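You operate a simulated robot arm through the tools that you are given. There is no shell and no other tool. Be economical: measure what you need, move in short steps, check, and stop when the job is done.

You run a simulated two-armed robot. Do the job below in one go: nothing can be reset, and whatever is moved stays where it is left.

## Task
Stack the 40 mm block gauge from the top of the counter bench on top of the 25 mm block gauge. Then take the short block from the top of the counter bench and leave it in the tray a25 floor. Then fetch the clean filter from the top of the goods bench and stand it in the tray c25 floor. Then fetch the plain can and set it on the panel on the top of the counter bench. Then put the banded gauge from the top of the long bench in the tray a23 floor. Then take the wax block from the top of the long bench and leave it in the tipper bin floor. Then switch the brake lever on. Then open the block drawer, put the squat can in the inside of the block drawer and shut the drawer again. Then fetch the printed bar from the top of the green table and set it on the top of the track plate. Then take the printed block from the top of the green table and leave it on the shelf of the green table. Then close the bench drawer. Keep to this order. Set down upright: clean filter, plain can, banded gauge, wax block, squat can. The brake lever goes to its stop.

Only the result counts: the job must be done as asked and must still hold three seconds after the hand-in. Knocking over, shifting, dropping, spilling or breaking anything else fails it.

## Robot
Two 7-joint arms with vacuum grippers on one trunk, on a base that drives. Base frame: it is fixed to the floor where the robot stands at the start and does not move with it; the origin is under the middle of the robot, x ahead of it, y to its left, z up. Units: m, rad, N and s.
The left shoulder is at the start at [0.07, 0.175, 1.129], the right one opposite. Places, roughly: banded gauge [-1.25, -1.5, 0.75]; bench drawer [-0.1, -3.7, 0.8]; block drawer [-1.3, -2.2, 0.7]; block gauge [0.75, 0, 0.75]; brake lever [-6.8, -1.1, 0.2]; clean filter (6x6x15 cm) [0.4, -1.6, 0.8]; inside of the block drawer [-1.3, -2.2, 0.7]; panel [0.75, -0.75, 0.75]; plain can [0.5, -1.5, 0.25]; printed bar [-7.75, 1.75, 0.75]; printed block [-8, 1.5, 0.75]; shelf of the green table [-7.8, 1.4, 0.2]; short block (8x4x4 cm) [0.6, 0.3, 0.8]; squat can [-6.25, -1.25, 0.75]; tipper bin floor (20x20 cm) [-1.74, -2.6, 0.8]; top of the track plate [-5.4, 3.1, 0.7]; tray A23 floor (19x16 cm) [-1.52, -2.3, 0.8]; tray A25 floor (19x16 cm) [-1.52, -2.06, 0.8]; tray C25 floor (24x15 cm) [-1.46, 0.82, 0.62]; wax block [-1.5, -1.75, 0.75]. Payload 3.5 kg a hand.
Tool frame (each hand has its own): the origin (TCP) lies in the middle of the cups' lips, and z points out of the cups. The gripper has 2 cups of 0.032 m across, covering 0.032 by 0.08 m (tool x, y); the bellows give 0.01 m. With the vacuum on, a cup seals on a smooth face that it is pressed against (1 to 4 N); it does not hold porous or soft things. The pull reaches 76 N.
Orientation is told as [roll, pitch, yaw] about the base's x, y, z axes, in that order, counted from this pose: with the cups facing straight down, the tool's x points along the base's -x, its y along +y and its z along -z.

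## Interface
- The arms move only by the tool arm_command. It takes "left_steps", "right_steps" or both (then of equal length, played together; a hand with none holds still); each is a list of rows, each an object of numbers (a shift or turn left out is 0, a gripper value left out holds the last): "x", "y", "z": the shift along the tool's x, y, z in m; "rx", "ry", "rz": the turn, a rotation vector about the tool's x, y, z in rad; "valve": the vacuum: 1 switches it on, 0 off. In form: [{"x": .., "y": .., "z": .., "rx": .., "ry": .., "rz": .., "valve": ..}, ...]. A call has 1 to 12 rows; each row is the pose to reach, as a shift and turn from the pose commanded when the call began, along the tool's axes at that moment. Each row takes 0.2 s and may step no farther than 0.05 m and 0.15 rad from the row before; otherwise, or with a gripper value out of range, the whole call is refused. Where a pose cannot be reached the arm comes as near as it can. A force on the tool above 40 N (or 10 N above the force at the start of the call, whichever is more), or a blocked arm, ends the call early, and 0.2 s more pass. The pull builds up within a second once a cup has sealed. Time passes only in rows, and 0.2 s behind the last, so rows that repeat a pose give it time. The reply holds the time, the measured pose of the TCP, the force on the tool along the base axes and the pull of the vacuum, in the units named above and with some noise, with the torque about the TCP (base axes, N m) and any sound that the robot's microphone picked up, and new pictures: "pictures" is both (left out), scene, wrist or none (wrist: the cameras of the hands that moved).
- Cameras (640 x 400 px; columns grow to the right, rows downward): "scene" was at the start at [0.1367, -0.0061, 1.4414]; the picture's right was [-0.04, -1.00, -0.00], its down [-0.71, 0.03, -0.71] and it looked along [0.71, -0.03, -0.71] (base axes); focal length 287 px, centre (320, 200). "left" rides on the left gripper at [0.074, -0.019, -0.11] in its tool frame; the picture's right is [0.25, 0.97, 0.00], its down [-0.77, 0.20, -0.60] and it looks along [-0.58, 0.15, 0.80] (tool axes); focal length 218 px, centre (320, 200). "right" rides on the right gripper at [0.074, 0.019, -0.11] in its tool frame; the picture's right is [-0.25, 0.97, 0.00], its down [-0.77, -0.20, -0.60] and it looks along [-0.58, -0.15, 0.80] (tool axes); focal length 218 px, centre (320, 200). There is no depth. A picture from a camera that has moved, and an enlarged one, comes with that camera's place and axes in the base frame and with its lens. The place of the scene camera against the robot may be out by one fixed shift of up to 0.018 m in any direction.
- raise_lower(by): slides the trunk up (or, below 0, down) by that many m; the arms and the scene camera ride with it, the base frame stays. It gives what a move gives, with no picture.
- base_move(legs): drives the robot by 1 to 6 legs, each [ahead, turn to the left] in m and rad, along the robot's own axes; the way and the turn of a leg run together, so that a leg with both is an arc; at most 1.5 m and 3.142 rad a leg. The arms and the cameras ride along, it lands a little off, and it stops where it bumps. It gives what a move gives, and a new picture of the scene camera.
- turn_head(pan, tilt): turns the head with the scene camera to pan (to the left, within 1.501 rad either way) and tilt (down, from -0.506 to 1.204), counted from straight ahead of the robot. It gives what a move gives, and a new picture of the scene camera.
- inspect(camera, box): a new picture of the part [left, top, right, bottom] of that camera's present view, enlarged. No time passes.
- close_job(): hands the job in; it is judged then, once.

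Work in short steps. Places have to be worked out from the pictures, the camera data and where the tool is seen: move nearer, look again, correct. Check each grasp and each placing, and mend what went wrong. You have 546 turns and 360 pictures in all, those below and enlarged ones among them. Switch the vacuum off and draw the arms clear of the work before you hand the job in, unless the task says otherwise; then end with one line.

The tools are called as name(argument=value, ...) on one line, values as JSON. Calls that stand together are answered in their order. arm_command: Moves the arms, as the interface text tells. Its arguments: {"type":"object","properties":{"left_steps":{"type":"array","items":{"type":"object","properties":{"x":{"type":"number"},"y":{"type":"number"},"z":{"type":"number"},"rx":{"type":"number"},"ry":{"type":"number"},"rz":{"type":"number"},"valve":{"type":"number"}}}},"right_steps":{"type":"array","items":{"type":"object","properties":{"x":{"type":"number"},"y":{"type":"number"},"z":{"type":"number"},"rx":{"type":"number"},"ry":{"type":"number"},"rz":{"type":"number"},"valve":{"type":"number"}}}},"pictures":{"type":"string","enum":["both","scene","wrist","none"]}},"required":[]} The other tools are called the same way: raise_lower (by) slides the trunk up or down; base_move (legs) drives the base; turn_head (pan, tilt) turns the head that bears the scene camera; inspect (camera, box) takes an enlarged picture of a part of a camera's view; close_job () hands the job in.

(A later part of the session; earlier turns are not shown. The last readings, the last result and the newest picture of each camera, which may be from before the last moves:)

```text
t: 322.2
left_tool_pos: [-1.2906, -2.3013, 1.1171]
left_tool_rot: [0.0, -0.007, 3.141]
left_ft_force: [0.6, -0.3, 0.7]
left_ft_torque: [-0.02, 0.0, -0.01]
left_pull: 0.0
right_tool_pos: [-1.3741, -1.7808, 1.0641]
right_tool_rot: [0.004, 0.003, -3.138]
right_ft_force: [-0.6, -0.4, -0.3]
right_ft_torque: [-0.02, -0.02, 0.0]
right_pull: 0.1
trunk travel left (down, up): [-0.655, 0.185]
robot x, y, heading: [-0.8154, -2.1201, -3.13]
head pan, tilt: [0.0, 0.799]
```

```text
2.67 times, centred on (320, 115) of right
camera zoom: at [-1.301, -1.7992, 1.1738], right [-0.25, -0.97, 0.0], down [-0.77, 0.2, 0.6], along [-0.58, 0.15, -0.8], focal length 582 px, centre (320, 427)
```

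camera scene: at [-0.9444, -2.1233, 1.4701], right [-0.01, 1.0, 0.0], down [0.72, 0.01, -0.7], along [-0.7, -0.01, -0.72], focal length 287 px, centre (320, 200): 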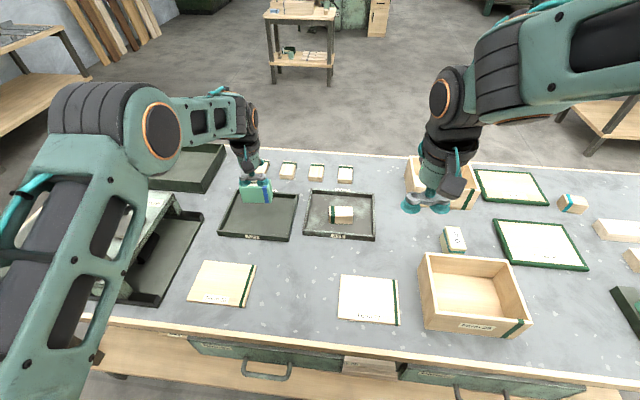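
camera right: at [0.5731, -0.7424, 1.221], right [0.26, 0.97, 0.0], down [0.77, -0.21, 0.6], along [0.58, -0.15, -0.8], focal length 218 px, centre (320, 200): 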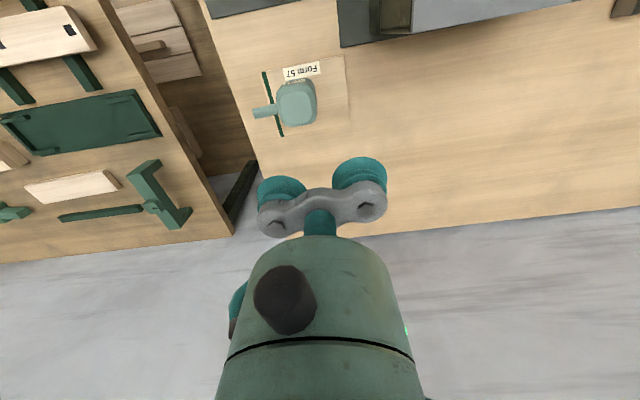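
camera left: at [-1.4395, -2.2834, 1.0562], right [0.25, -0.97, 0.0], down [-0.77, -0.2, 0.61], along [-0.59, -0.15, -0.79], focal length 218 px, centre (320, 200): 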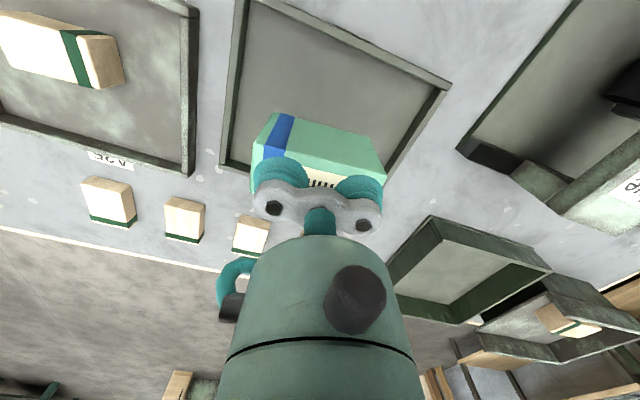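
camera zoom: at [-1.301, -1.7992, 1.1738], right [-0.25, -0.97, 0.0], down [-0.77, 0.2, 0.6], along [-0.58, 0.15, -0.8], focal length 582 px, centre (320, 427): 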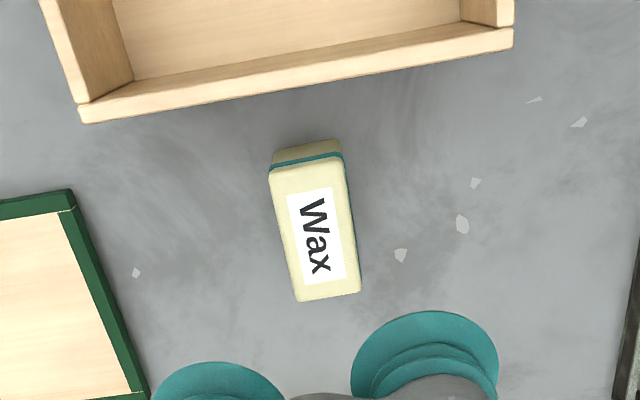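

Wax block top centre about (-1.41, -1.770), z about 0.835, 4 cm wide. I use one cup over its middle, other cup clear beside it, and descend.

arm_command(right_steps=[{"x": -0.0355, "y": 0.013, "z": 0.03}, {"x": -0.0355, "y": 0.013, "z": 0.075}, {"x": -0.0355, "y": 0.013, "z": 0.12}, {"x": -0.0355, "y": 0.013, "z": 0.16}, {"x": -0.0355, "y": 0.013, "z": 0.19}, {"x": -0.0355, "y": 0.013, "z": 0.19}], pictures="wrist")

```text
t: 323.6
left_tool_pos: [-1.2932, -2.302, 1.1167]
left_tool_rot: [-0.002, -0.008, 3.142]
left_ft_force: [0.0, -0.6, 0.1]
left_ft_torque: [-0.01, 0.0, -0.02]
left_pull: 0.1
right_tool_pos: [-1.4091, -1.7952, 0.8718]
right_tool_rot: [0.003, 0.003, -3.139]
right_ft_force: [0.1, -0.6, 0.2]
right_ft_torque: [-0.01, -0.01, 0.0]
right_pull: 0.1
trunk travel left (down, up): [-0.655, 0.185]
robot x, y, heading: [-0.8168, -2.1157, -3.125]
head pan, tilt: [0.0, 0.799]
camera right: at [-1.3358, -1.8137, 0.9832], right [-0.25, -0.97, 0.0], down [-0.77, 0.2, 0.6], along [-0.58, 0.15, -0.8], focal length 218 px, centre (320, 200)
```

right: 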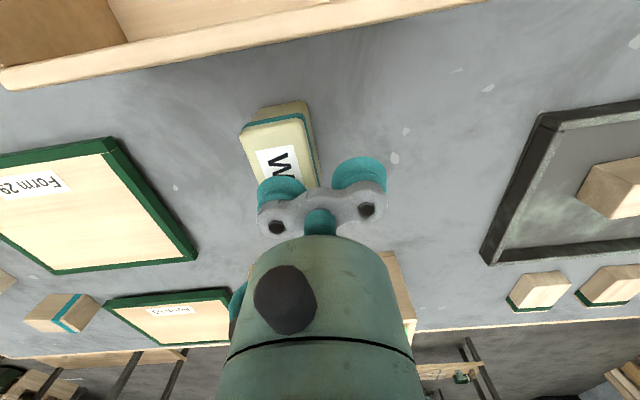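

The cup lines up with the block's middle. I go down with vacuum on.

arm_command(right_steps=[{"z": 0.015, "valve": 1}, {"z": 0.024}, {"z": 0.029}, {"z": 0.034}, {"z": 0.038}, {"z": 0.042}, {"z": 0.042}, {"z": 0.042}], pictures="none")

```text
t: 324.5
left_tool_pos: [-1.2914, -2.3039, 1.1171]
left_tool_rot: [-0.003, -0.008, 3.142]
left_ft_force: [0.7, 0.4, -0.8]
left_ft_torque: [0.01, 0.02, 0.04]
left_pull: 0.0
right_tool_pos: [-1.4092, -1.7943, 0.8462]
right_tool_rot: [0.005, -0.002, -3.139]
right_ft_force: [3.9, -0.9, 13.9]
right_ft_torque: [0.88, -0.11, -0.05]
right_pull: 37.8
trunk travel left (down, up): [-0.655, 0.185]
robot x, y, heading: [-0.815, -2.1203, -3.127]
head pan, tilt: [0.0, 0.799]
stopped in row 4 (right hand): the force on the tool passed its limit (the readings are from after the stop); the commanded pose is now the measured one
```

Sealed (38). I lift it and draw it in, then back away.

arm_command(right_steps=[{"z": -0.02}, {"z": -0.06}, {"z": -0.1}, {"z": -0.14}, {"z": -0.18}, {"z": -0.22}, {"z": -0.26}, {"z": -0.28, "x": 0.04}, {"z": -0.28, "x": 0.08}, {"z": -0.28, "x": 0.12}], pictures="scene")

```text
t: 326.7
left_tool_pos: [-1.2905, -2.3015, 1.1167]
left_tool_rot: [-0.002, -0.009, 3.142]
left_ft_force: [0.2, -0.1, -0.3]
left_ft_torque: [0.01, 0.02, 0.0]
left_pull: 0.1
right_tool_pos: [-1.2896, -1.7928, 1.1261]
right_tool_rot: [0.005, -0.001, -3.139]
right_ft_force: [0.4, 0.0, -1.1]
right_ft_torque: [0.88, 0.03, -0.04]
right_pull: 37.8
trunk travel left (down, up): [-0.655, 0.185]
robot x, y, heading: [-0.8181, -2.1144, -3.126]
head pan, tilt: [0.0, 0.799]
camera scene: at [-0.9409, -2.1233, 1.4704], right [-0.01, 1.0, 0.0], down [0.72, 0.01, -0.7], along [-0.7, -0.01, -0.72], focal length 287 px, centre (320, 200)
```

scene: 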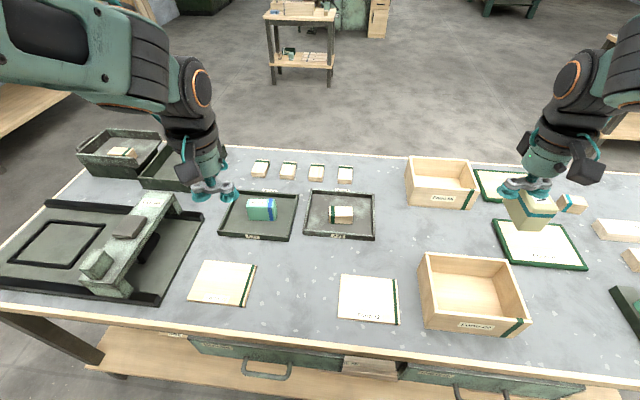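

Holding the wax block. The tipper bin is near the bench's far (west) edge, so I go round the north end to the west side. First leg: back off, north.

base_move(legs=[[-0.28, 0], [0, -0.8], [0, -0.785], [0.8, 0], [0.75, 0]])

base_move(legs=[[0, 0.78], [0, 0.79], [0.85, 0], [0.9, 0]])

```text
t: 340.5
left_tool_pos: [-0.6902, -0.0649, 1.1176]
left_tool_rot: [-0.001, -0.006, 1.543]
left_ft_force: [0.7, 0.2, -0.2]
left_ft_torque: [0.03, 0.0, 0.02]
left_pull: 0.0
right_tool_pos: [-0.1802, -0.0818, 1.125]
right_tool_rot: [0.003, 0.0, 1.543]
right_ft_force: [0.2, -0.1, -1.1]
right_ft_torque: [0.0, -0.86, 0.0]
right_pull: 38.0
trunk travel left (down, up): [-0.655, 0.185]
robot x, y, heading: [-0.5188, -0.5463, 1.561]
head pan, tilt: [0.0, 0.799]
camera scene: at [-0.5126, -0.4187, 1.4703], right [1.0, -0.02, 0.0], down [-0.01, -0.72, -0.7], along [0.01, 0.7, -0.72], focal length 287 px, centre (320, 200)
```

scene: 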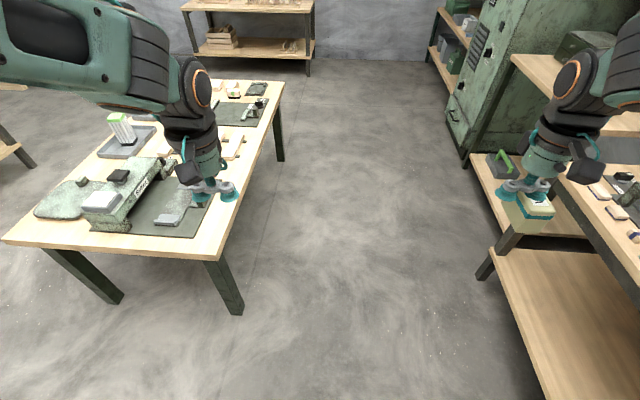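

```text
t: 353.4
left_tool_pos: [-2.7557, -0.6498, 1.1167]
left_tool_rot: [0.0, -0.007, 3.089]
left_ft_force: [-1.1, 0.9, 0.1]
left_ft_torque: [0.02, 0.02, 0.01]
left_pull: 0.1
right_tool_pos: [-2.7275, -0.1416, 1.1253]
right_tool_rot: [0.004, -0.001, 3.09]
right_ft_force: [-0.5, -0.4, -2.0]
right_ft_torque: [0.87, -0.04, -0.02]
right_pull: 38.1
trunk travel left (down, up): [-0.655, 0.185]
robot x, y, heading: [-2.2713, -0.4884, 3.101]
head pan, tilt: [0.0, 0.799]
camera scene: at [-2.3965, -0.4891, 1.4703], right [0.04, 1.0, 0.0], down [0.72, -0.03, -0.7], along [-0.7, 0.03, -0.72], focal length 287 px, centre (320, 200)
```

scene: 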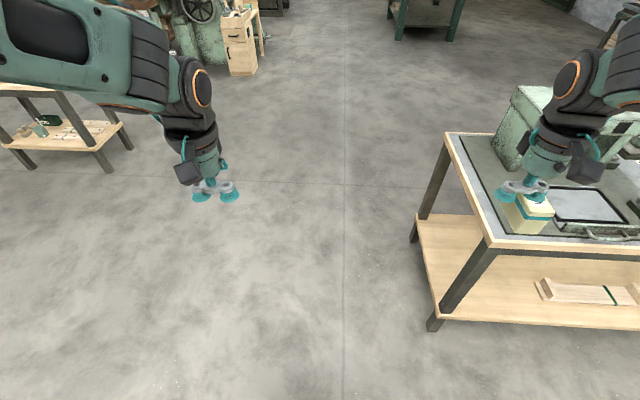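

I turn south and drive down the west side of the long bench.

base_move(legs=[[0, 0.8], [0, 0.81], [0.95, 0], [0.95, 0]])

base_move(legs=[[0, 0.78], [0, 0.785]])

```text
t: 367.2
left_tool_pos: [-2.0363, -2.8734, 1.1177]
left_tool_rot: [-0.001, -0.007, -1.56]
left_ft_force: [-0.5, -0.3, -0.1]
left_ft_torque: [-0.04, -0.01, -0.01]
left_pull: 0.1
right_tool_pos: [-2.547, -2.8769, 1.1244]
right_tool_rot: [0.003, -0.001, -1.559]
right_ft_force: [0.5, -0.6, -2.4]
right_ft_torque: [0.0, 0.9, 0.0]
right_pull: 37.5
trunk travel left (down, up): [-0.655, 0.185]
robot x, y, heading: [-2.2264, -2.4012, -1.55]
head pan, tilt: [0.0, 0.799]
camera scene: at [-2.218, -2.5348, 1.4703], right [-1.0, -0.02, 0.0], down [-0.02, 0.72, -0.7], along [0.02, -0.7, -0.72], focal length 287 px, centre (320, 200)
```

scene: 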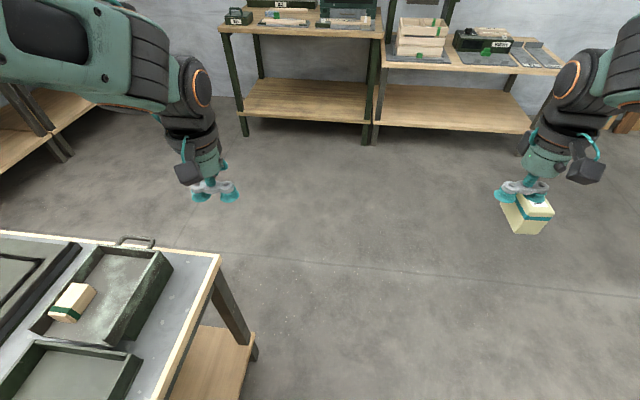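

```text
t: 371.8
left_tool_pos: [-1.7548, -2.2047, 1.1171]
left_tool_rot: [-0.001, -0.007, 0.023]
left_ft_force: [-0.1, -0.1, -0.7]
left_ft_torque: [0.01, 0.0, 0.02]
left_pull: 0.0
right_tool_pos: [-1.7448, -2.714, 1.1253]
right_tool_rot: [0.005, 0.0, 0.028]
right_ft_force: [-0.5, -0.1, -1.2]
right_ft_torque: [-0.89, 0.01, 0.03]
right_pull: 37.7
trunk travel left (down, up): [-0.655, 0.185]
robot x, y, heading: [-2.225, -2.3998, 0.041]
head pan, tilt: [0.0, 0.799]
camera scene: at [-2.0905, -2.3996, 1.4702], right [0.04, -1.0, 0.0], down [-0.72, -0.03, -0.7], along [0.7, 0.03, -0.72], focal length 287 px, centre (320, 200)
```

scene: 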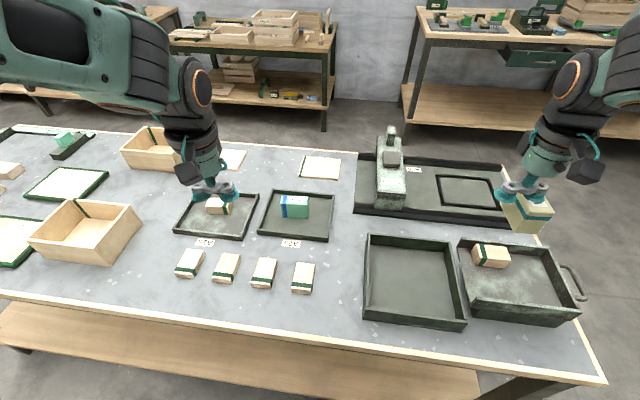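

The left, empty bin at about (-1.73, -2.62) matches the tipper bin floor. I move the wax block over it and lower part way.

arm_command(right_steps=[{"y": 0.04}, {"y": 0.08}, {"y": 0.118}, {"y": 0.118, "z": 0.04}, {"y": 0.118, "z": 0.08}], pictures="both")

```text
t: 373.0
left_tool_pos: [-1.7544, -2.2059, 1.116]
left_tool_rot: [0.0, -0.006, 0.023]
left_ft_force: [0.0, -0.3, 0.1]
left_ft_torque: [0.02, 0.0, -0.01]
left_pull: 0.0
right_tool_pos: [-1.7475, -2.5948, 1.0451]
right_tool_rot: [0.001, 0.002, 0.027]
right_ft_force: [0.3, 0.7, -1.7]
right_ft_torque: [-0.92, -0.03, 0.0]
right_pull: 37.5
trunk travel left (down, up): [-0.655, 0.185]
robot x, y, heading: [-2.2271, -2.4012, 0.038]
head pan, tilt: [0.0, 0.799]
camera scene: at [-2.0889, -2.3994, 1.4701], right [0.04, -1.0, 0.0], down [-0.72, -0.03, -0.7], along [0.7, 0.03, -0.72], focal length 287 px, centre (320, 200)
camera right: at [-1.8216, -2.5789, 1.1548], right [0.23, 0.97, 0.0], down [0.78, -0.18, 0.6], along [0.59, -0.13, -0.8], focal length 218 px, centre (320, 200)
```

scene: 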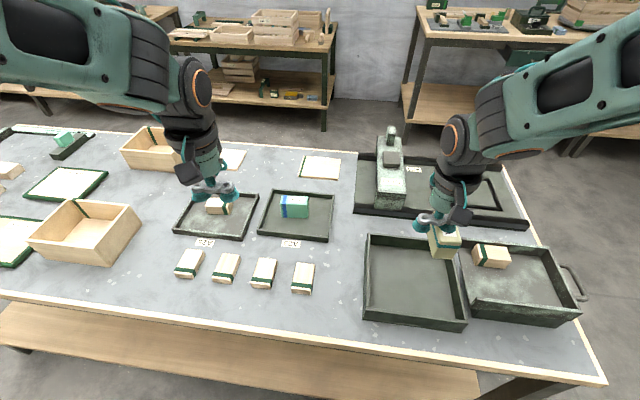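
right: 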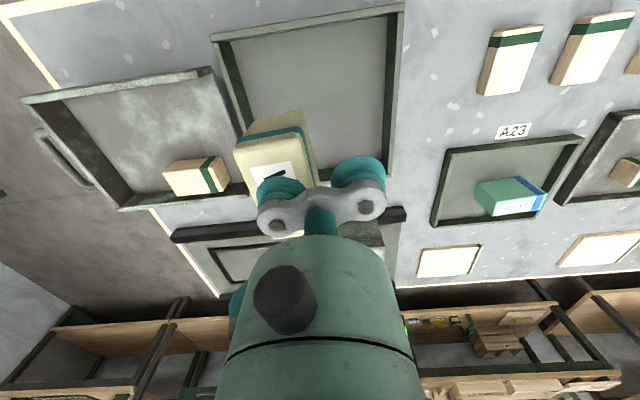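

Bin centre about (-1.725, -2.595). I trim and lower the block into it.

arm_command(right_steps=[{"x": -0.02, "y": 0.018, "z": 0.02}, {"x": -0.02, "y": 0.018, "z": 0.06}, {"x": -0.02, "y": 0.018, "z": 0.1}, {"x": -0.02, "y": 0.018, "z": 0.14}, {"x": -0.02, "y": 0.018, "z": 0.165}, {"x": -0.02, "y": 0.018, "z": 0.165}], pictures="both")

```text
t: 374.4
left_tool_pos: [-1.7565, -2.2041, 1.118]
left_tool_rot: [-0.001, -0.006, 0.022]
left_ft_force: [0.1, -0.1, 0.0]
left_ft_torque: [0.01, 0.01, 0.01]
left_pull: 0.0
right_tool_pos: [-1.7262, -2.5762, 0.8792]
right_tool_rot: [0.002, 0.001, 0.026]
right_ft_force: [-0.9, -0.4, -1.0]
right_ft_torque: [-0.88, -0.01, -0.01]
right_pull: 37.8
trunk travel left (down, up): [-0.655, 0.185]
robot x, y, heading: [-2.2291, -2.3983, 0.04]
head pan, tilt: [0.0, 0.799]
camera scene: at [-2.0911, -2.3991, 1.4703], right [0.04, -1.0, 0.0], down [-0.72, -0.03, -0.7], along [0.7, 0.03, -0.72], focal length 287 px, centre (320, 200)
camera right: at [-1.8006, -2.5599, 0.9891], right [0.23, 0.97, 0.0], down [0.78, -0.18, 0.6], along [0.59, -0.14, -0.8], focal length 218 px, centre (320, 200)
```

scene: 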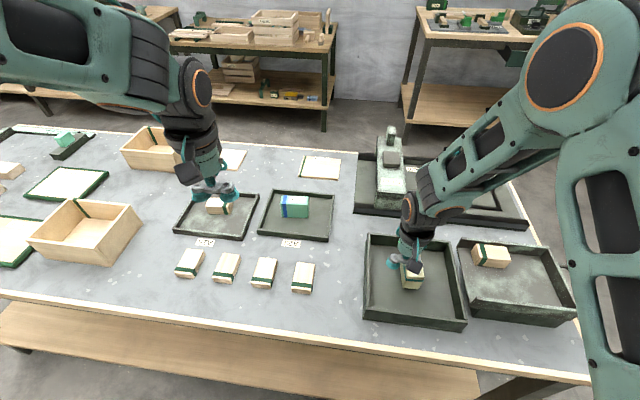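
right: 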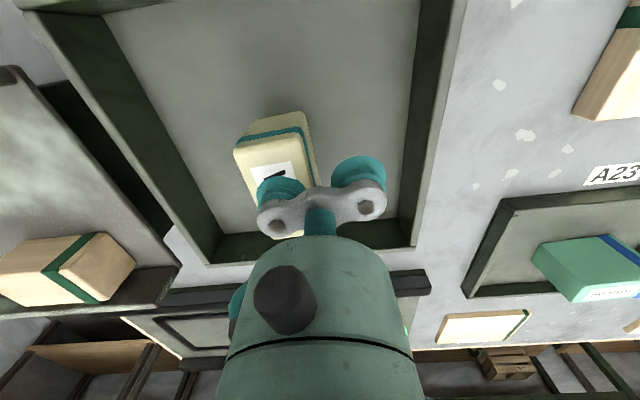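

Well inside the bin. I lower to contact.

arm_command(right_steps=[{"z": 0.008}, {"z": 0.014}, {"z": 0.019}, {"z": 0.024}, {"z": 0.028}, {"z": 0.028}], pictures="none")

```text
t: 375.8
left_tool_pos: [-1.757, -2.2019, 1.1175]
left_tool_rot: [-0.001, -0.008, 0.024]
left_ft_force: [0.3, -0.3, -0.9]
left_ft_torque: [0.0, -0.02, 0.03]
left_pull: 0.0
right_tool_pos: [-1.7275, -2.5748, 0.8528]
right_tool_rot: [0.001, -0.005, 0.026]
right_ft_force: [11.8, -2.7, 34.5]
right_ft_torque: [-1.21, 0.2, 0.08]
right_pull: 37.6
trunk travel left (down, up): [-0.655, 0.185]
robot x, y, heading: [-2.2283, -2.4004, 0.04]
head pan, tilt: [0.0, 0.799]
```

Contact. I ease up, release and lift.

arm_command(right_steps=[{"z": -0.003}, {"z": -0.004, "valve": 0}, {"z": -0.004}, {"z": -0.004}, {"z": -0.004}, {"z": -0.015}, {"z": -0.06}, {"z": -0.11}, {"z": -0.16}, {"z": -0.21}, {"z": -0.26}], pictures="none")

inspect(camera="scene", box=[340, 210, 620, 370])

```text
t: 378.2
left_tool_pos: [-1.7568, -2.2053, 1.1169]
left_tool_rot: [0.0, -0.006, 0.023]
left_ft_force: [-0.7, -0.5, -0.2]
left_ft_torque: [-0.02, -0.03, -0.02]
left_pull: 0.1
right_tool_pos: [-1.7282, -2.5771, 1.1146]
right_tool_rot: [0.003, 0.0, 0.027]
right_ft_force: [-0.2, 0.0, -0.6]
right_ft_torque: [0.0, 0.02, -0.01]
right_pull: 0.1
trunk travel left (down, up): [-0.655, 0.185]
robot x, y, heading: [-2.2311, -2.4021, 0.034]
head pan, tilt: [0.0, 0.799]
```

```text
2.29 times, centred on (480, 290) of scene
camera zoom: at [-2.0922, -2.3991, 1.4703], right [0.04, -1.0, 0.0], down [-0.72, -0.03, -0.7], along [0.7, 0.03, -0.72], focal length 656 px, centre (-46, -6)
```

zoom: 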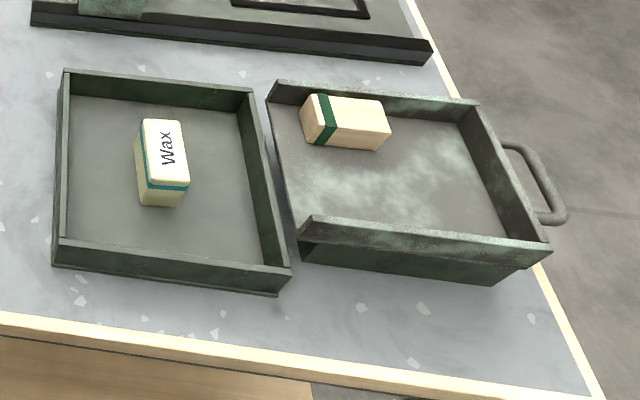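

Wax block stands in the tipper bin. Next the brake lever, far to the west near (-6.8, -1.1). I back away, turn round and look ahead.

arm_command(right_steps=[{"x": 0.04}, {"x": 0.08}], pictures="none")

turn_head(pan=0, tilt=0.45)

base_move(legs=[[-0.25, 0], [0, 2.9]])

```text
t: 378.8
left_tool_pos: [-1.7569, -2.2053, 1.1173]
left_tool_rot: [0.002, -0.008, 0.024]
left_ft_force: [0.0, -0.2, 0.4]
left_ft_torque: [0.04, -0.02, 0.03]
left_pull: 0.1
right_tool_pos: [-1.8095, -2.5836, 1.1134]
right_tool_rot: [0.005, -0.002, 0.026]
right_ft_force: [0.7, -0.6, -0.3]
right_ft_torque: [0.03, -0.01, 0.0]
right_pull: 0.0
trunk travel left (down, up): [-0.655, 0.185]
robot x, y, heading: [-2.2258, -2.4033, 0.04]
head pan, tilt: [0.0, 0.799]
```

```text
t: 379.6
left_tool_pos: [-1.7554, -2.2044, 1.1165]
left_tool_rot: [-0.002, -0.007, 0.023]
left_ft_force: [-0.4, 0.4, 0.4]
left_ft_torque: [0.0, 0.03, 0.04]
left_pull: 0.0
right_tool_pos: [-1.8067, -2.5808, 1.1137]
right_tool_rot: [0.004, 0.0, 0.027]
right_ft_force: [-0.8, -0.1, -0.3]
right_ft_torque: [0.01, -0.01, -0.06]
right_pull: 0.0
trunk travel left (down, up): [-0.655, 0.185]
robot x, y, heading: [-2.2272, -2.3984, 0.034]
head pan, tilt: [0.0, 0.45]
camera scene: at [-2.079, -2.3982, 1.5005], right [0.04, -1.0, 0.0], down [-0.44, -0.02, -0.9], along [0.9, 0.03, -0.44], focal length 287 px, centre (320, 200)
```

scene: 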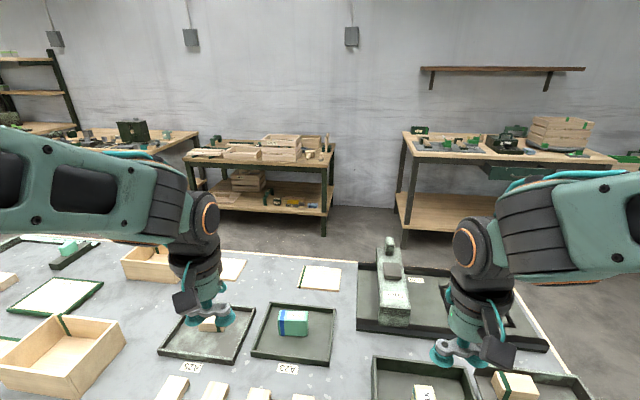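

```text
t: 388.4
left_tool_pos: [-2.9773, -2.5215, 1.1169]
left_tool_rot: [-0.001, -0.01, 2.989]
left_ft_force: [0.7, 0.0, -0.9]
left_ft_torque: [-0.01, 0.0, 0.0]
left_pull: 0.0
right_tool_pos: [-2.8607, -2.1577, 1.1126]
right_tool_rot: [0.004, 0.001, 2.991]
right_ft_force: [-0.5, -0.7, 0.7]
right_ft_torque: [0.01, 0.02, 0.02]
right_pull: 0.1
trunk travel left (down, up): [-0.655, 0.185]
robot x, y, heading: [-2.4817, -2.4066, 3.008]
head pan, tilt: [0.0, 0.45]
camera scene: at [-2.6155, -2.3941, 1.5007], right [0.14, 0.99, 0.0], down [0.43, -0.06, -0.9], along [-0.89, 0.12, -0.44], focal length 287 px, centre (320, 200)
```

scene: 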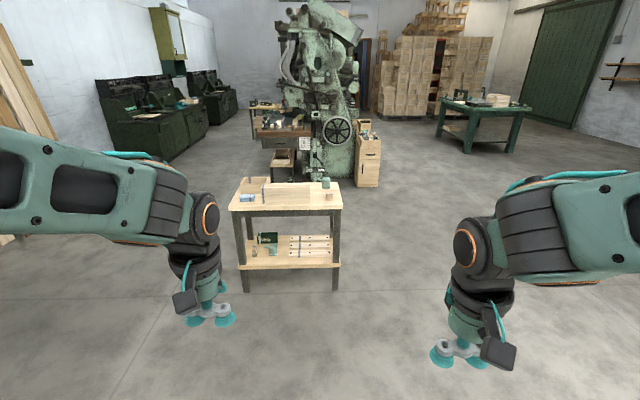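

The squat can should be on the wooden cabinet beside the machine; the green table is further right. I drive west past the small table and look closer.

base_move(legs=[[0, -0.6], [1.5, 0], [0, 0.4], [1.3, 0]])

```text
t: 404.9
left_tool_pos: [-5.365, -1.0428, 1.1161]
left_tool_rot: [-0.001, -0.008, 2.833]
left_ft_force: [0.3, 0.6, -0.5]
left_ft_torque: [0.0, 0.02, 0.01]
left_pull: 0.2
right_tool_pos: [-5.1922, -0.7019, 1.1133]
right_tool_rot: [0.006, -0.001, 2.834]
right_ft_force: [-0.7, 0.3, 0.4]
right_ft_torque: [0.02, -0.02, 0.01]
right_pull: 0.0
trunk travel left (down, up): [-0.655, 0.185]
robot x, y, heading: [-4.8543, -1.0113, 2.849]
head pan, tilt: [0.0, 0.45]
camera scene: at [-4.9864, -0.9733, 1.5007], right [0.29, 0.96, 0.0], down [0.42, -0.13, -0.9], along [-0.86, 0.26, -0.44], focal length 287 px, centre (320, 200)
```

scene: 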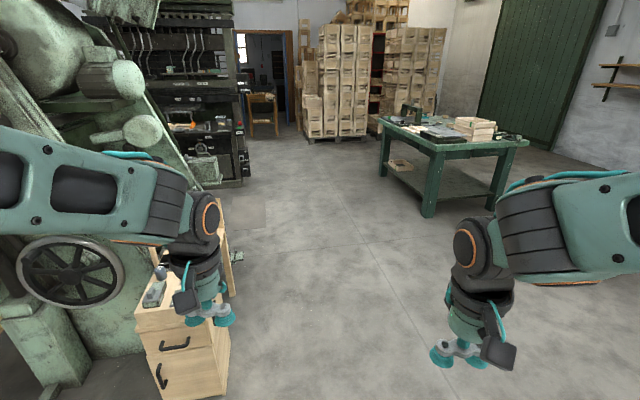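

Something small and green at (237, 257) is just where the brake lever should be. I enlarge it and the cabinet top.

inspect(camera="scene", box=[190, 190, 290, 300])

inspect(camera="scene", box=[120, 230, 250, 400])

```text
3.64 times, centred on (240, 245) of scene
camera zoom: at [-4.9864, -0.9733, 1.5007], right [0.29, 0.96, 0.0], down [0.42, -0.13, -0.9], along [-0.86, 0.26, -0.44], focal length 1044 px, centre (611, 36)
```

zoom: 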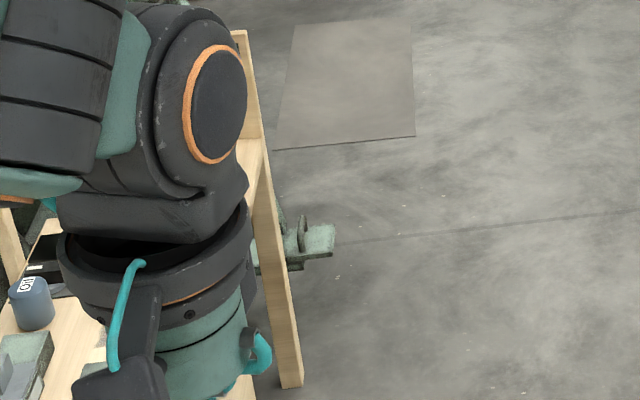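

```text
2.35 times, centred on (185, 315) of scene
camera zoom: at [-4.9864, -0.9733, 1.5007], right [0.29, 0.96, 0.0], down [0.42, -0.13, -0.9], along [-0.86, 0.26, -0.44], focal length 675 px, centre (638, -71)
```

zoom: 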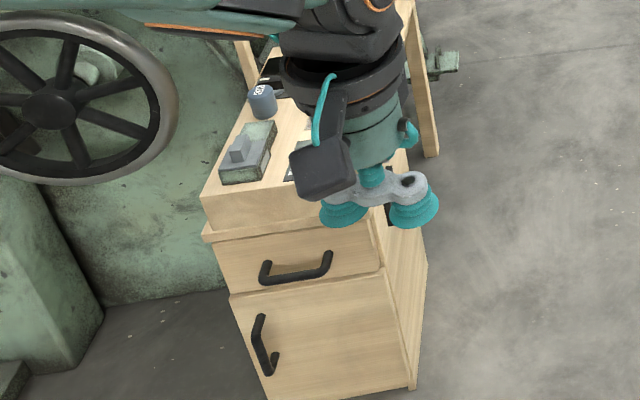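

The squat can is on the cabinet/stand top and the lever just beyond. I drive to the north side of them and turn to face south.

base_move(legs=[[0, -0.2], [1.5, 0], [0.15, 0], [0, 1.0], [0, 0.92]])

```text
t: 418.9
left_tool_pos: [-6.2085, -0.7254, 1.116]
left_tool_rot: [-0.001, -0.008, -1.743]
left_ft_force: [0.1, 0.3, 0.1]
left_ft_torque: [0.01, 0.01, -0.02]
left_pull: 0.1
right_tool_pos: [-6.5689, -0.6028, 1.1136]
right_tool_rot: [0.003, -0.001, -1.737]
right_ft_force: [0.0, 0.7, -0.6]
right_ft_torque: [-0.02, -0.03, 0.01]
right_pull: 0.0
trunk travel left (down, up): [-0.655, 0.185]
robot x, y, heading: [-6.3077, -0.224, -1.728]
head pan, tilt: [0.0, 0.45]
camera scene: at [-6.3273, -0.3697, 1.5007], right [-0.99, 0.16, 0.0], down [0.07, 0.43, -0.9], along [-0.14, -0.89, -0.44], focal length 287 px, centre (320, 200)
```

scene: 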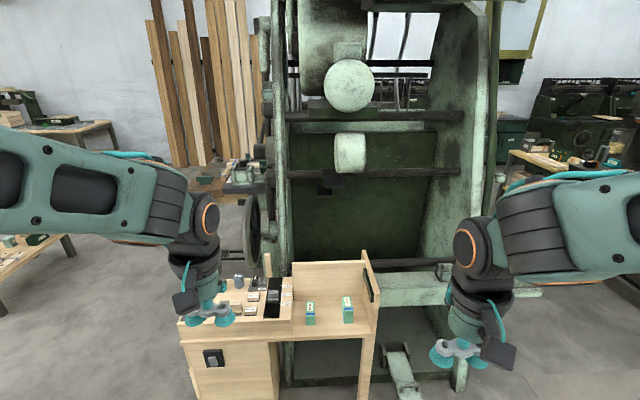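

I tilt down to see the desk top and the pedal-like lever on the floor at right.

turn_head(pan=-0.15, tilt=0.95)

inspect(camera="scene", box=[130, 60, 330, 200])

inspect(camera="scene", box=[300, 100, 480, 260])

```text
t: 419.9
left_tool_pos: [-6.2086, -0.7251, 1.1174]
left_tool_rot: [0.0, -0.007, -1.741]
left_ft_force: [-0.1, 0.7, -0.2]
left_ft_torque: [0.01, -0.04, -0.01]
left_pull: 0.0
right_tool_pos: [-6.5697, -0.6033, 1.113]
right_tool_rot: [0.003, 0.003, -1.738]
right_ft_force: [0.3, 0.4, -0.2]
right_ft_torque: [-0.01, -0.01, 0.01]
right_pull: 0.1
trunk travel left (down, up): [-0.655, 0.185]
robot x, y, heading: [-6.3125, -0.2253, -1.726]
head pan, tilt: [-0.15, 0.949]
camera scene: at [-6.3349, -0.3483, 1.4588], right [-0.95, 0.3, 0.0], down [0.24, 0.77, -0.58], along [-0.18, -0.56, -0.81], focal length 287 px, centre (320, 200)
```

scene: 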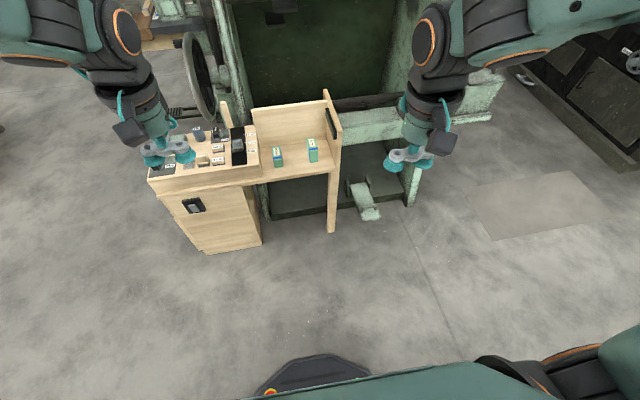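

```text
2.86 times, centred on (230, 130) of scene
camera zoom: at [-6.3349, -0.3483, 1.4588], right [-0.95, 0.3, 0.0], down [0.24, 0.77, -0.58], along [-0.18, -0.56, -0.81], focal length 820 px, centre (577, 400)
```

zoom: 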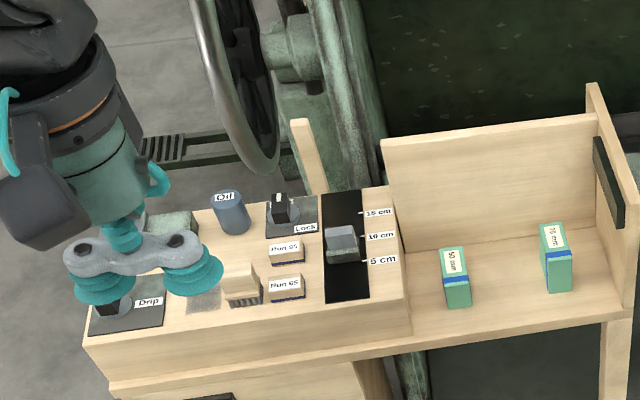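

```text
2.50 times, centred on (390, 180) of scene
camera zoom: at [-6.3349, -0.3483, 1.4588], right [-0.95, 0.3, 0.0], down [0.24, 0.77, -0.58], along [-0.18, -0.56, -0.81], focal length 718 px, centre (145, 250)
```

zoom: 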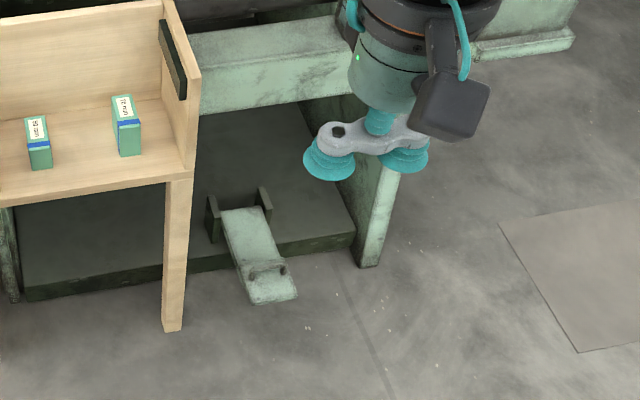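

The squat can is the round blue-grey "Oil" can on the desk. The lever is a hinged pedal plate on the machine's foot, free end toward us at about (-6.87, -1.08). I draw the left hand in and drive in front of the pedal for a close look.

arm_command(left_steps=[{"x": 0.04, "z": -0.02}, {"x": 0.08, "z": -0.04}, {"x": 0.12, "z": -0.06}, {"x": 0.16, "z": -0.08}, {"x": 0.19, "z": -0.1}], pictures="none")

base_move(legs=[[0, -0.62], [0.54, 0], [0, 0.78]])

```text
t: 421.1
left_tool_pos: [-6.1781, -0.5369, 1.2154]
left_tool_rot: [-0.003, -0.007, -1.74]
left_ft_force: [0.7, 0.0, 0.1]
left_ft_torque: [-0.01, 0.05, -0.02]
left_pull: 0.0
right_tool_pos: [-6.5687, -0.6015, 1.1139]
right_tool_rot: [0.002, 0.0, -1.738]
right_ft_force: [-0.3, 0.0, 0.9]
right_ft_torque: [0.01, 0.03, 0.05]
right_pull: 0.0
trunk travel left (down, up): [-0.655, 0.185]
robot x, y, heading: [-6.3082, -0.2249, -1.723]
head pan, tilt: [-0.15, 0.949]
```

```text
t: 427.9
left_tool_pos: [-6.5204, -0.909, 1.2139]
left_tool_rot: [0.0, -0.005, -1.589]
left_ft_force: [0.4, -0.4, -0.2]
left_ft_torque: [-0.04, 0.01, -0.01]
left_pull: 0.1
right_tool_pos: [-6.8956, -1.0309, 1.1138]
right_tool_rot: [0.004, 0.0, -1.587]
right_ft_force: [0.2, -0.3, 0.3]
right_ft_torque: [0.03, 0.0, 0.05]
right_pull: 0.0
trunk travel left (down, up): [-0.655, 0.185]
robot x, y, heading: [-6.6981, -0.618, -1.579]
head pan, tilt: [-0.15, 0.949]
camera scene: at [-6.7032, -0.7463, 1.4587], right [-0.99, 0.15, 0.0], down [0.13, 0.8, -0.58], along [-0.09, -0.57, -0.81], focal length 287 px, centre (320, 200)
```

scene: 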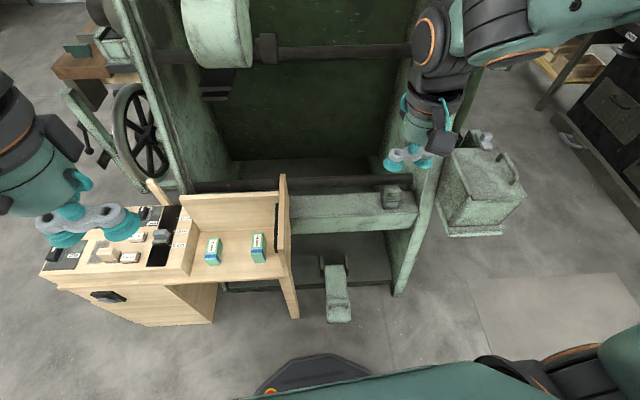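

I enlarge the pedal and the box with a knob to its right.

inspect(camera="scene", box=[290, 230, 400, 340])

inspect(camera="scene", box=[420, 120, 550, 250])

inspect(camera="right", box=[0, 0, 640, 400])

```text
3.64 times, centred on (345, 285) of scene
camera zoom: at [-6.7032, -0.7463, 1.4587], right [-0.99, 0.15, 0.0], down [0.13, 0.8, -0.58], along [-0.09, -0.57, -0.81], focal length 1044 px, centre (229, -109)
```

zoom: 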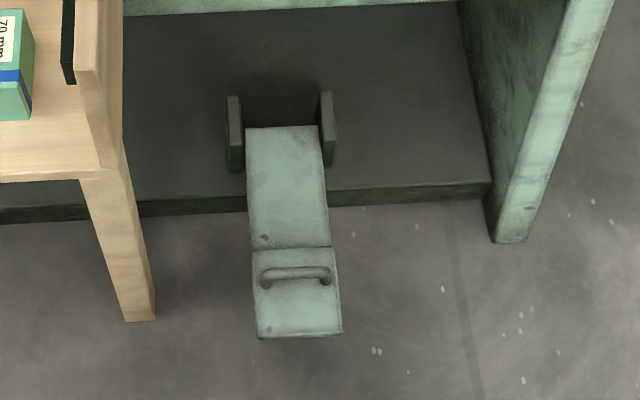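

```text
3.08 times, centred on (485, 185) of scene
camera zoom: at [-6.7032, -0.7463, 1.4587], right [-0.99, 0.15, 0.0], down [0.13, 0.8, -0.58], along [-0.09, -0.57, -0.81], focal length 883 px, centre (-188, 246)
```

zoom: 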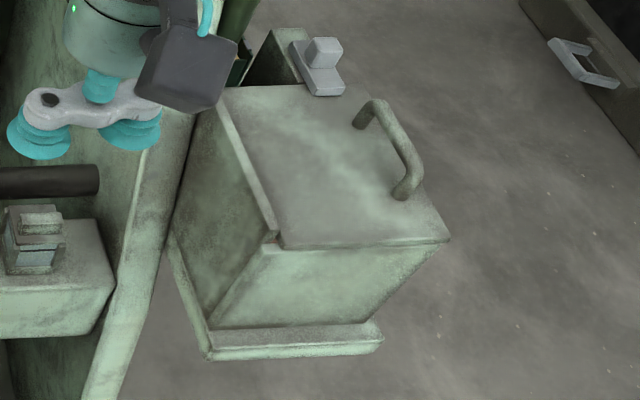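

```text
1.00 times, centred on (320, 200) of right
camera zoom: at [-6.8755, -0.9588, 1.2236], right [0.96, -0.27, 0.0], down [-0.22, -0.77, 0.6], along [-0.16, -0.58, -0.8], focal length 218 px, centre (320, 200)
```

zoom: 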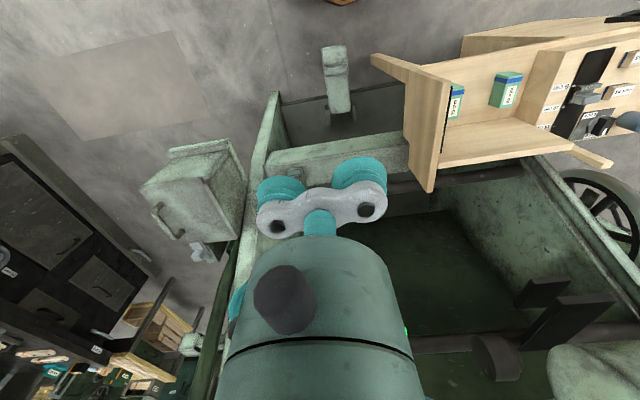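

The pedal's toe is at about (-6.82, -1.013, 0.166), hinge near (-6.82, -1.24, 0.2): it stands raised, so on means pressing it down to its stop. I lower the trunk to press it with the right hand.

raise_lower(by=-0.4)

raise_lower(by=-0.24)

arm_command(right_steps=[{"x": -0.005, "y": 0.03}, {"x": -0.005, "y": 0.06, "z": 0.03}, {"x": -0.005, "y": 0.07, "z": 0.07}, {"x": -0.005, "y": 0.07, "z": 0.11}], pictures="both")

```text
t: 431.8
left_tool_pos: [-6.5196, -0.909, 0.8146]
left_tool_rot: [-0.001, -0.007, -1.59]
left_ft_force: [-0.6, -0.6, 0.4]
left_ft_torque: [0.01, -0.02, 0.0]
left_pull: 0.1
right_tool_pos: [-6.8954, -1.0314, 0.7127]
right_tool_rot: [0.004, -0.001, -1.588]
right_ft_force: [-0.2, 0.2, -0.3]
right_ft_torque: [0.04, -0.02, -0.03]
right_pull: 0.0
trunk travel left (down, up): [-0.255, 0.585]
robot x, y, heading: [-6.7007, -0.622, -1.571]
head pan, tilt: [-0.15, 0.949]
```

```text
t: 434.3
left_tool_pos: [-6.52, -0.9086, 0.5733]
left_tool_rot: [-0.001, -0.007, -1.588]
left_ft_force: [-0.2, -0.7, 0.2]
left_ft_torque: [0.04, 0.0, 0.02]
left_pull: 0.1
right_tool_pos: [-6.8955, -1.0323, 0.4741]
right_tool_rot: [0.004, 0.0, -1.59]
right_ft_force: [-0.5, -0.5, -0.3]
right_ft_torque: [-0.02, 0.02, -0.02]
right_pull: 0.0
trunk travel left (down, up): [-0.015, 0.825]
robot x, y, heading: [-6.6998, -0.6208, -1.579]
head pan, tilt: [-0.15, 0.949]
```

```text
t: 435.3
left_tool_pos: [-6.5206, -0.9083, 0.5738]
left_tool_rot: [0.002, -0.007, -1.591]
left_ft_force: [0.2, 0.0, 0.9]
left_ft_torque: [-0.01, 0.01, -0.01]
left_pull: 0.1
right_tool_pos: [-6.8243, -1.0377, 0.3634]
right_tool_rot: [0.005, 0.0, -1.588]
right_ft_force: [0.6, 0.2, 0.1]
right_ft_torque: [0.0, -0.01, 0.02]
right_pull: 0.1
trunk travel left (down, up): [-0.015, 0.825]
robot x, y, heading: [-6.6973, -0.6212, -1.574]
head pan, tilt: [-0.15, 0.949]
camera scene: at [-6.703, -0.7462, 0.8188], right [-0.99, 0.15, 0.0], down [0.13, 0.8, -0.58], along [-0.09, -0.58, -0.81], focal length 287 px, centre (320, 200)
camera right: at [-6.8039, -0.9644, 0.474], right [0.96, -0.27, 0.0], down [-0.22, -0.77, 0.6], along [-0.16, -0.58, -0.8], focal length 218 px, centre (320, 200)
```

scene: 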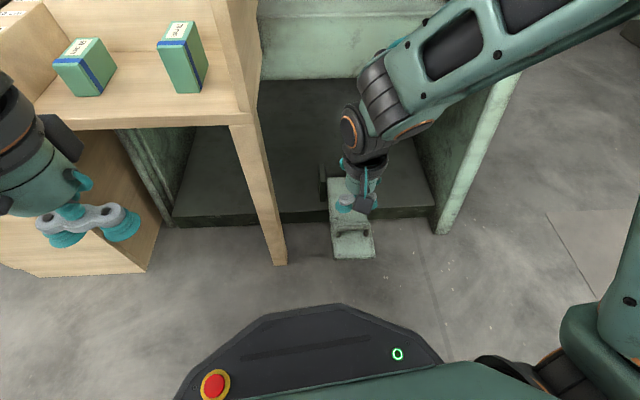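
right: 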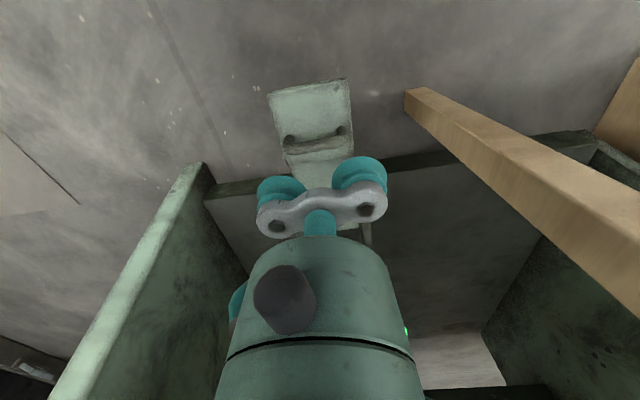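

The footplate's front part is right under the hand. I descend to touch it.

arm_command(right_steps=[{"y": -0.009, "z": 0.04}, {"y": -0.009, "z": 0.08}, {"y": -0.009, "z": 0.12}, {"y": -0.009, "z": 0.16}, {"y": -0.009, "z": 0.18}, {"y": -0.009, "z": 0.19}, {"y": -0.009, "z": 0.2}], pictures="wrist")

```text
t: 436.9
left_tool_pos: [-6.5193, -0.9087, 0.5751]
left_tool_rot: [-0.001, -0.009, -1.59]
left_ft_force: [0.2, -1.2, 0.0]
left_ft_torque: [0.0, 0.0, -0.04]
left_pull: 0.0
right_tool_pos: [-6.8339, -1.0372, 0.1632]
right_tool_rot: [0.003, 0.001, -1.588]
right_ft_force: [-0.4, 1.2, 1.9]
right_ft_torque: [0.01, -0.02, -0.01]
right_pull: 0.0
trunk travel left (down, up): [-0.015, 0.825]
robot x, y, heading: [-6.6921, -0.6229, -1.576]
head pan, tilt: [-0.15, 0.949]
camera right: at [-6.813, -0.965, 0.2735], right [0.96, -0.27, 0.0], down [-0.22, -0.77, 0.6], along [-0.16, -0.58, -0.8], focal length 218 px, centre (320, 200)
```

right: 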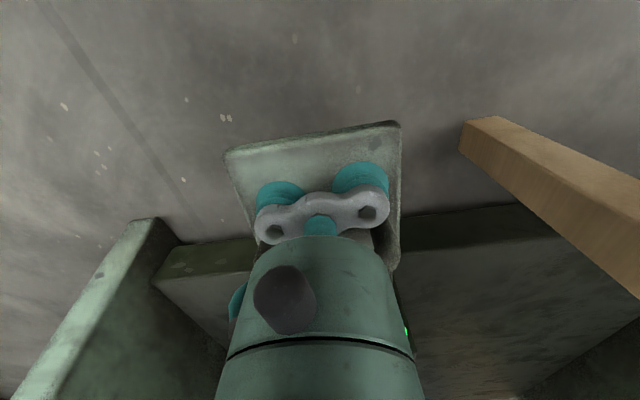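

Just touching. I press down in small steps.

arm_command(right_steps=[{"z": 0.01}, {"z": 0.02}, {"z": 0.03}, {"z": 0.04}, {"z": 0.05}], pictures="wrist")

```text
t: 438.1
left_tool_pos: [-6.5201, -0.91, 0.575]
left_tool_rot: [0.0, -0.007, -1.589]
left_ft_force: [0.5, 0.1, -0.7]
left_ft_torque: [0.01, -0.01, 0.0]
left_pull: 0.0
right_tool_pos: [-6.8348, -1.0379, 0.1141]
right_tool_rot: [0.004, 0.003, -1.588]
right_ft_force: [0.3, -0.2, 2.4]
right_ft_torque: [-0.04, -0.02, -0.01]
right_pull: 0.1
trunk travel left (down, up): [-0.015, 0.825]
robot x, y, heading: [-6.6953, -0.6183, -1.571]
head pan, tilt: [-0.15, 0.949]
camera right: at [-6.813, -0.9652, 0.224], right [0.96, -0.27, 0.0], down [-0.22, -0.77, 0.6], along [-0.16, -0.58, -0.8], focal length 218 px, centre (320, 200)
```

right: 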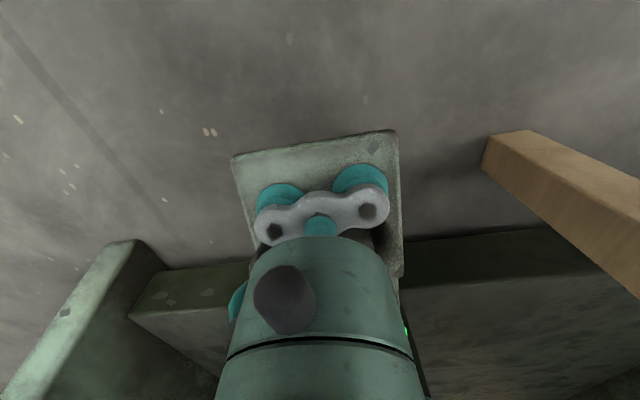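

The pedal moves down with light resistance. I continue to its stop.

arm_command(right_steps=[{"z": 0.01}, {"z": 0.02}, {"z": 0.03}, {"z": 0.04}, {"z": 0.05}, {"z": 0.06}], pictures="wrist")

```text
t: 438.8
left_tool_pos: [-6.5189, -0.9079, 0.5758]
left_tool_rot: [-0.001, -0.009, -1.591]
left_ft_force: [-0.6, 0.3, 0.2]
left_ft_torque: [-0.01, -0.03, 0.02]
left_pull: 0.0
right_tool_pos: [-6.8333, -1.0385, 0.0928]
right_tool_rot: [0.005, -0.003, -1.587]
right_ft_force: [-2.2, 8.3, 30.0]
right_ft_torque: [-0.69, 0.02, 0.0]
right_pull: 0.0
trunk travel left (down, up): [-0.015, 0.825]
robot x, y, heading: [-6.697, -0.619, -1.575]
head pan, tilt: [-0.15, 0.949]
stopped in row 3 (right hand): the force on the tool passed its limit (the readings are from after the stop); the commanded pose is now the measured one
camera right: at [-6.8128, -0.9648, 0.2024], right [0.96, -0.27, 0.0], down [-0.22, -0.77, 0.61], along [-0.16, -0.58, -0.8], focal length 218 px, centre (320, 200)
```

right: 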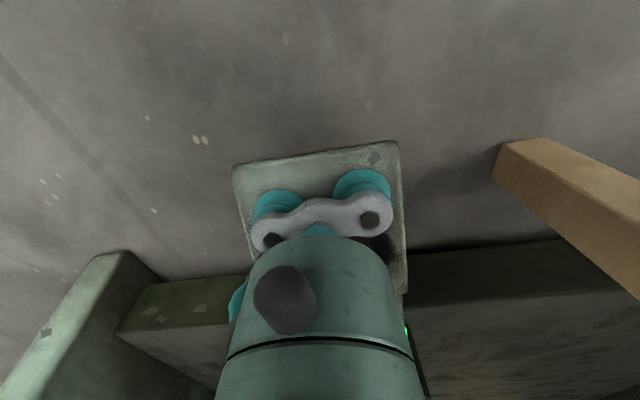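

It met a firm stop at about 0.09. I press once more to be sure it is fully home, holding briefly.

arm_command(right_steps=[{"z": 0.002}, {"z": 0.004}, {"z": 0.004}, {"z": 0.004}], pictures="none")

arm_command(right_steps=[{"z": -0.03}, {"z": -0.08}, {"z": -0.12}, {"z": -0.16, "x": 0.02}, {"z": -0.2, "x": 0.04}, {"z": -0.24, "x": 0.06}], pictures="both")

```text
t: 439.2
left_tool_pos: [-6.5209, -0.9073, 0.575]
left_tool_rot: [-0.001, -0.01, -1.59]
left_ft_force: [0.1, -0.2, -0.4]
left_ft_torque: [-0.02, 0.01, -0.04]
left_pull: 0.0
right_tool_pos: [-6.8333, -1.0385, 0.0926]
right_tool_rot: [0.006, -0.004, -1.587]
right_ft_force: [-2.1, 9.7, 35.5]
right_ft_torque: [-0.8, -0.01, 0.02]
right_pull: 0.0
trunk travel left (down, up): [-0.015, 0.825]
robot x, y, heading: [-6.6958, -0.6191, -1.578]
head pan, tilt: [-0.15, 0.949]
stopped in row 1 (right hand): the force on the tool passed its limit (the readings are from after the stop); the commanded pose is now the measured one
```

```text
t: 440.6
left_tool_pos: [-6.5207, -0.9085, 0.5743]
left_tool_rot: [-0.001, -0.007, -1.589]
left_ft_force: [0.0, 0.1, 0.0]
left_ft_torque: [0.04, 0.02, 0.01]
left_pull: 0.0
right_tool_pos: [-6.8331, -0.978, 0.3296]
right_tool_rot: [0.006, 0.0, -1.588]
right_ft_force: [0.6, -0.8, -0.4]
right_ft_torque: [-0.01, 0.0, 0.03]
right_pull: 0.0
trunk travel left (down, up): [-0.015, 0.825]
robot x, y, heading: [-6.6933, -0.6204, -1.581]
head pan, tilt: [-0.15, 0.949]
camera scene: at [-6.7031, -0.7463, 0.8186], right [-0.99, 0.16, 0.0], down [0.13, 0.8, -0.58], along [-0.09, -0.57, -0.81], focal length 287 px, centre (320, 200)
camera right: at [-6.8126, -0.9045, 0.441], right [0.96, -0.27, 0.01], down [-0.22, -0.77, 0.6], along [-0.16, -0.58, -0.8], focal length 218 px, centre (320, 200)
```

scene: 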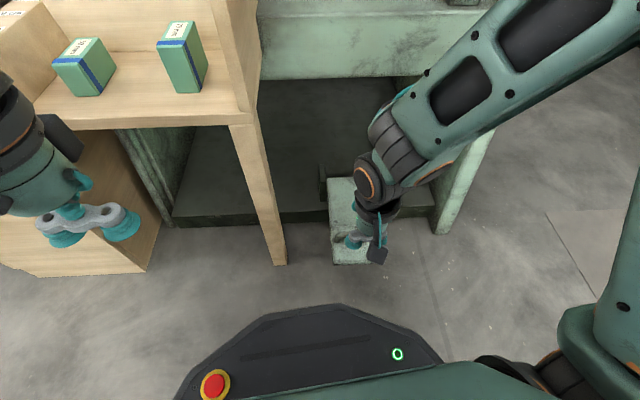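
right: 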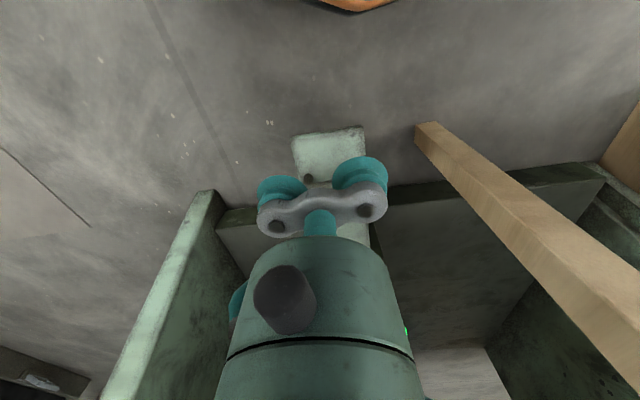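

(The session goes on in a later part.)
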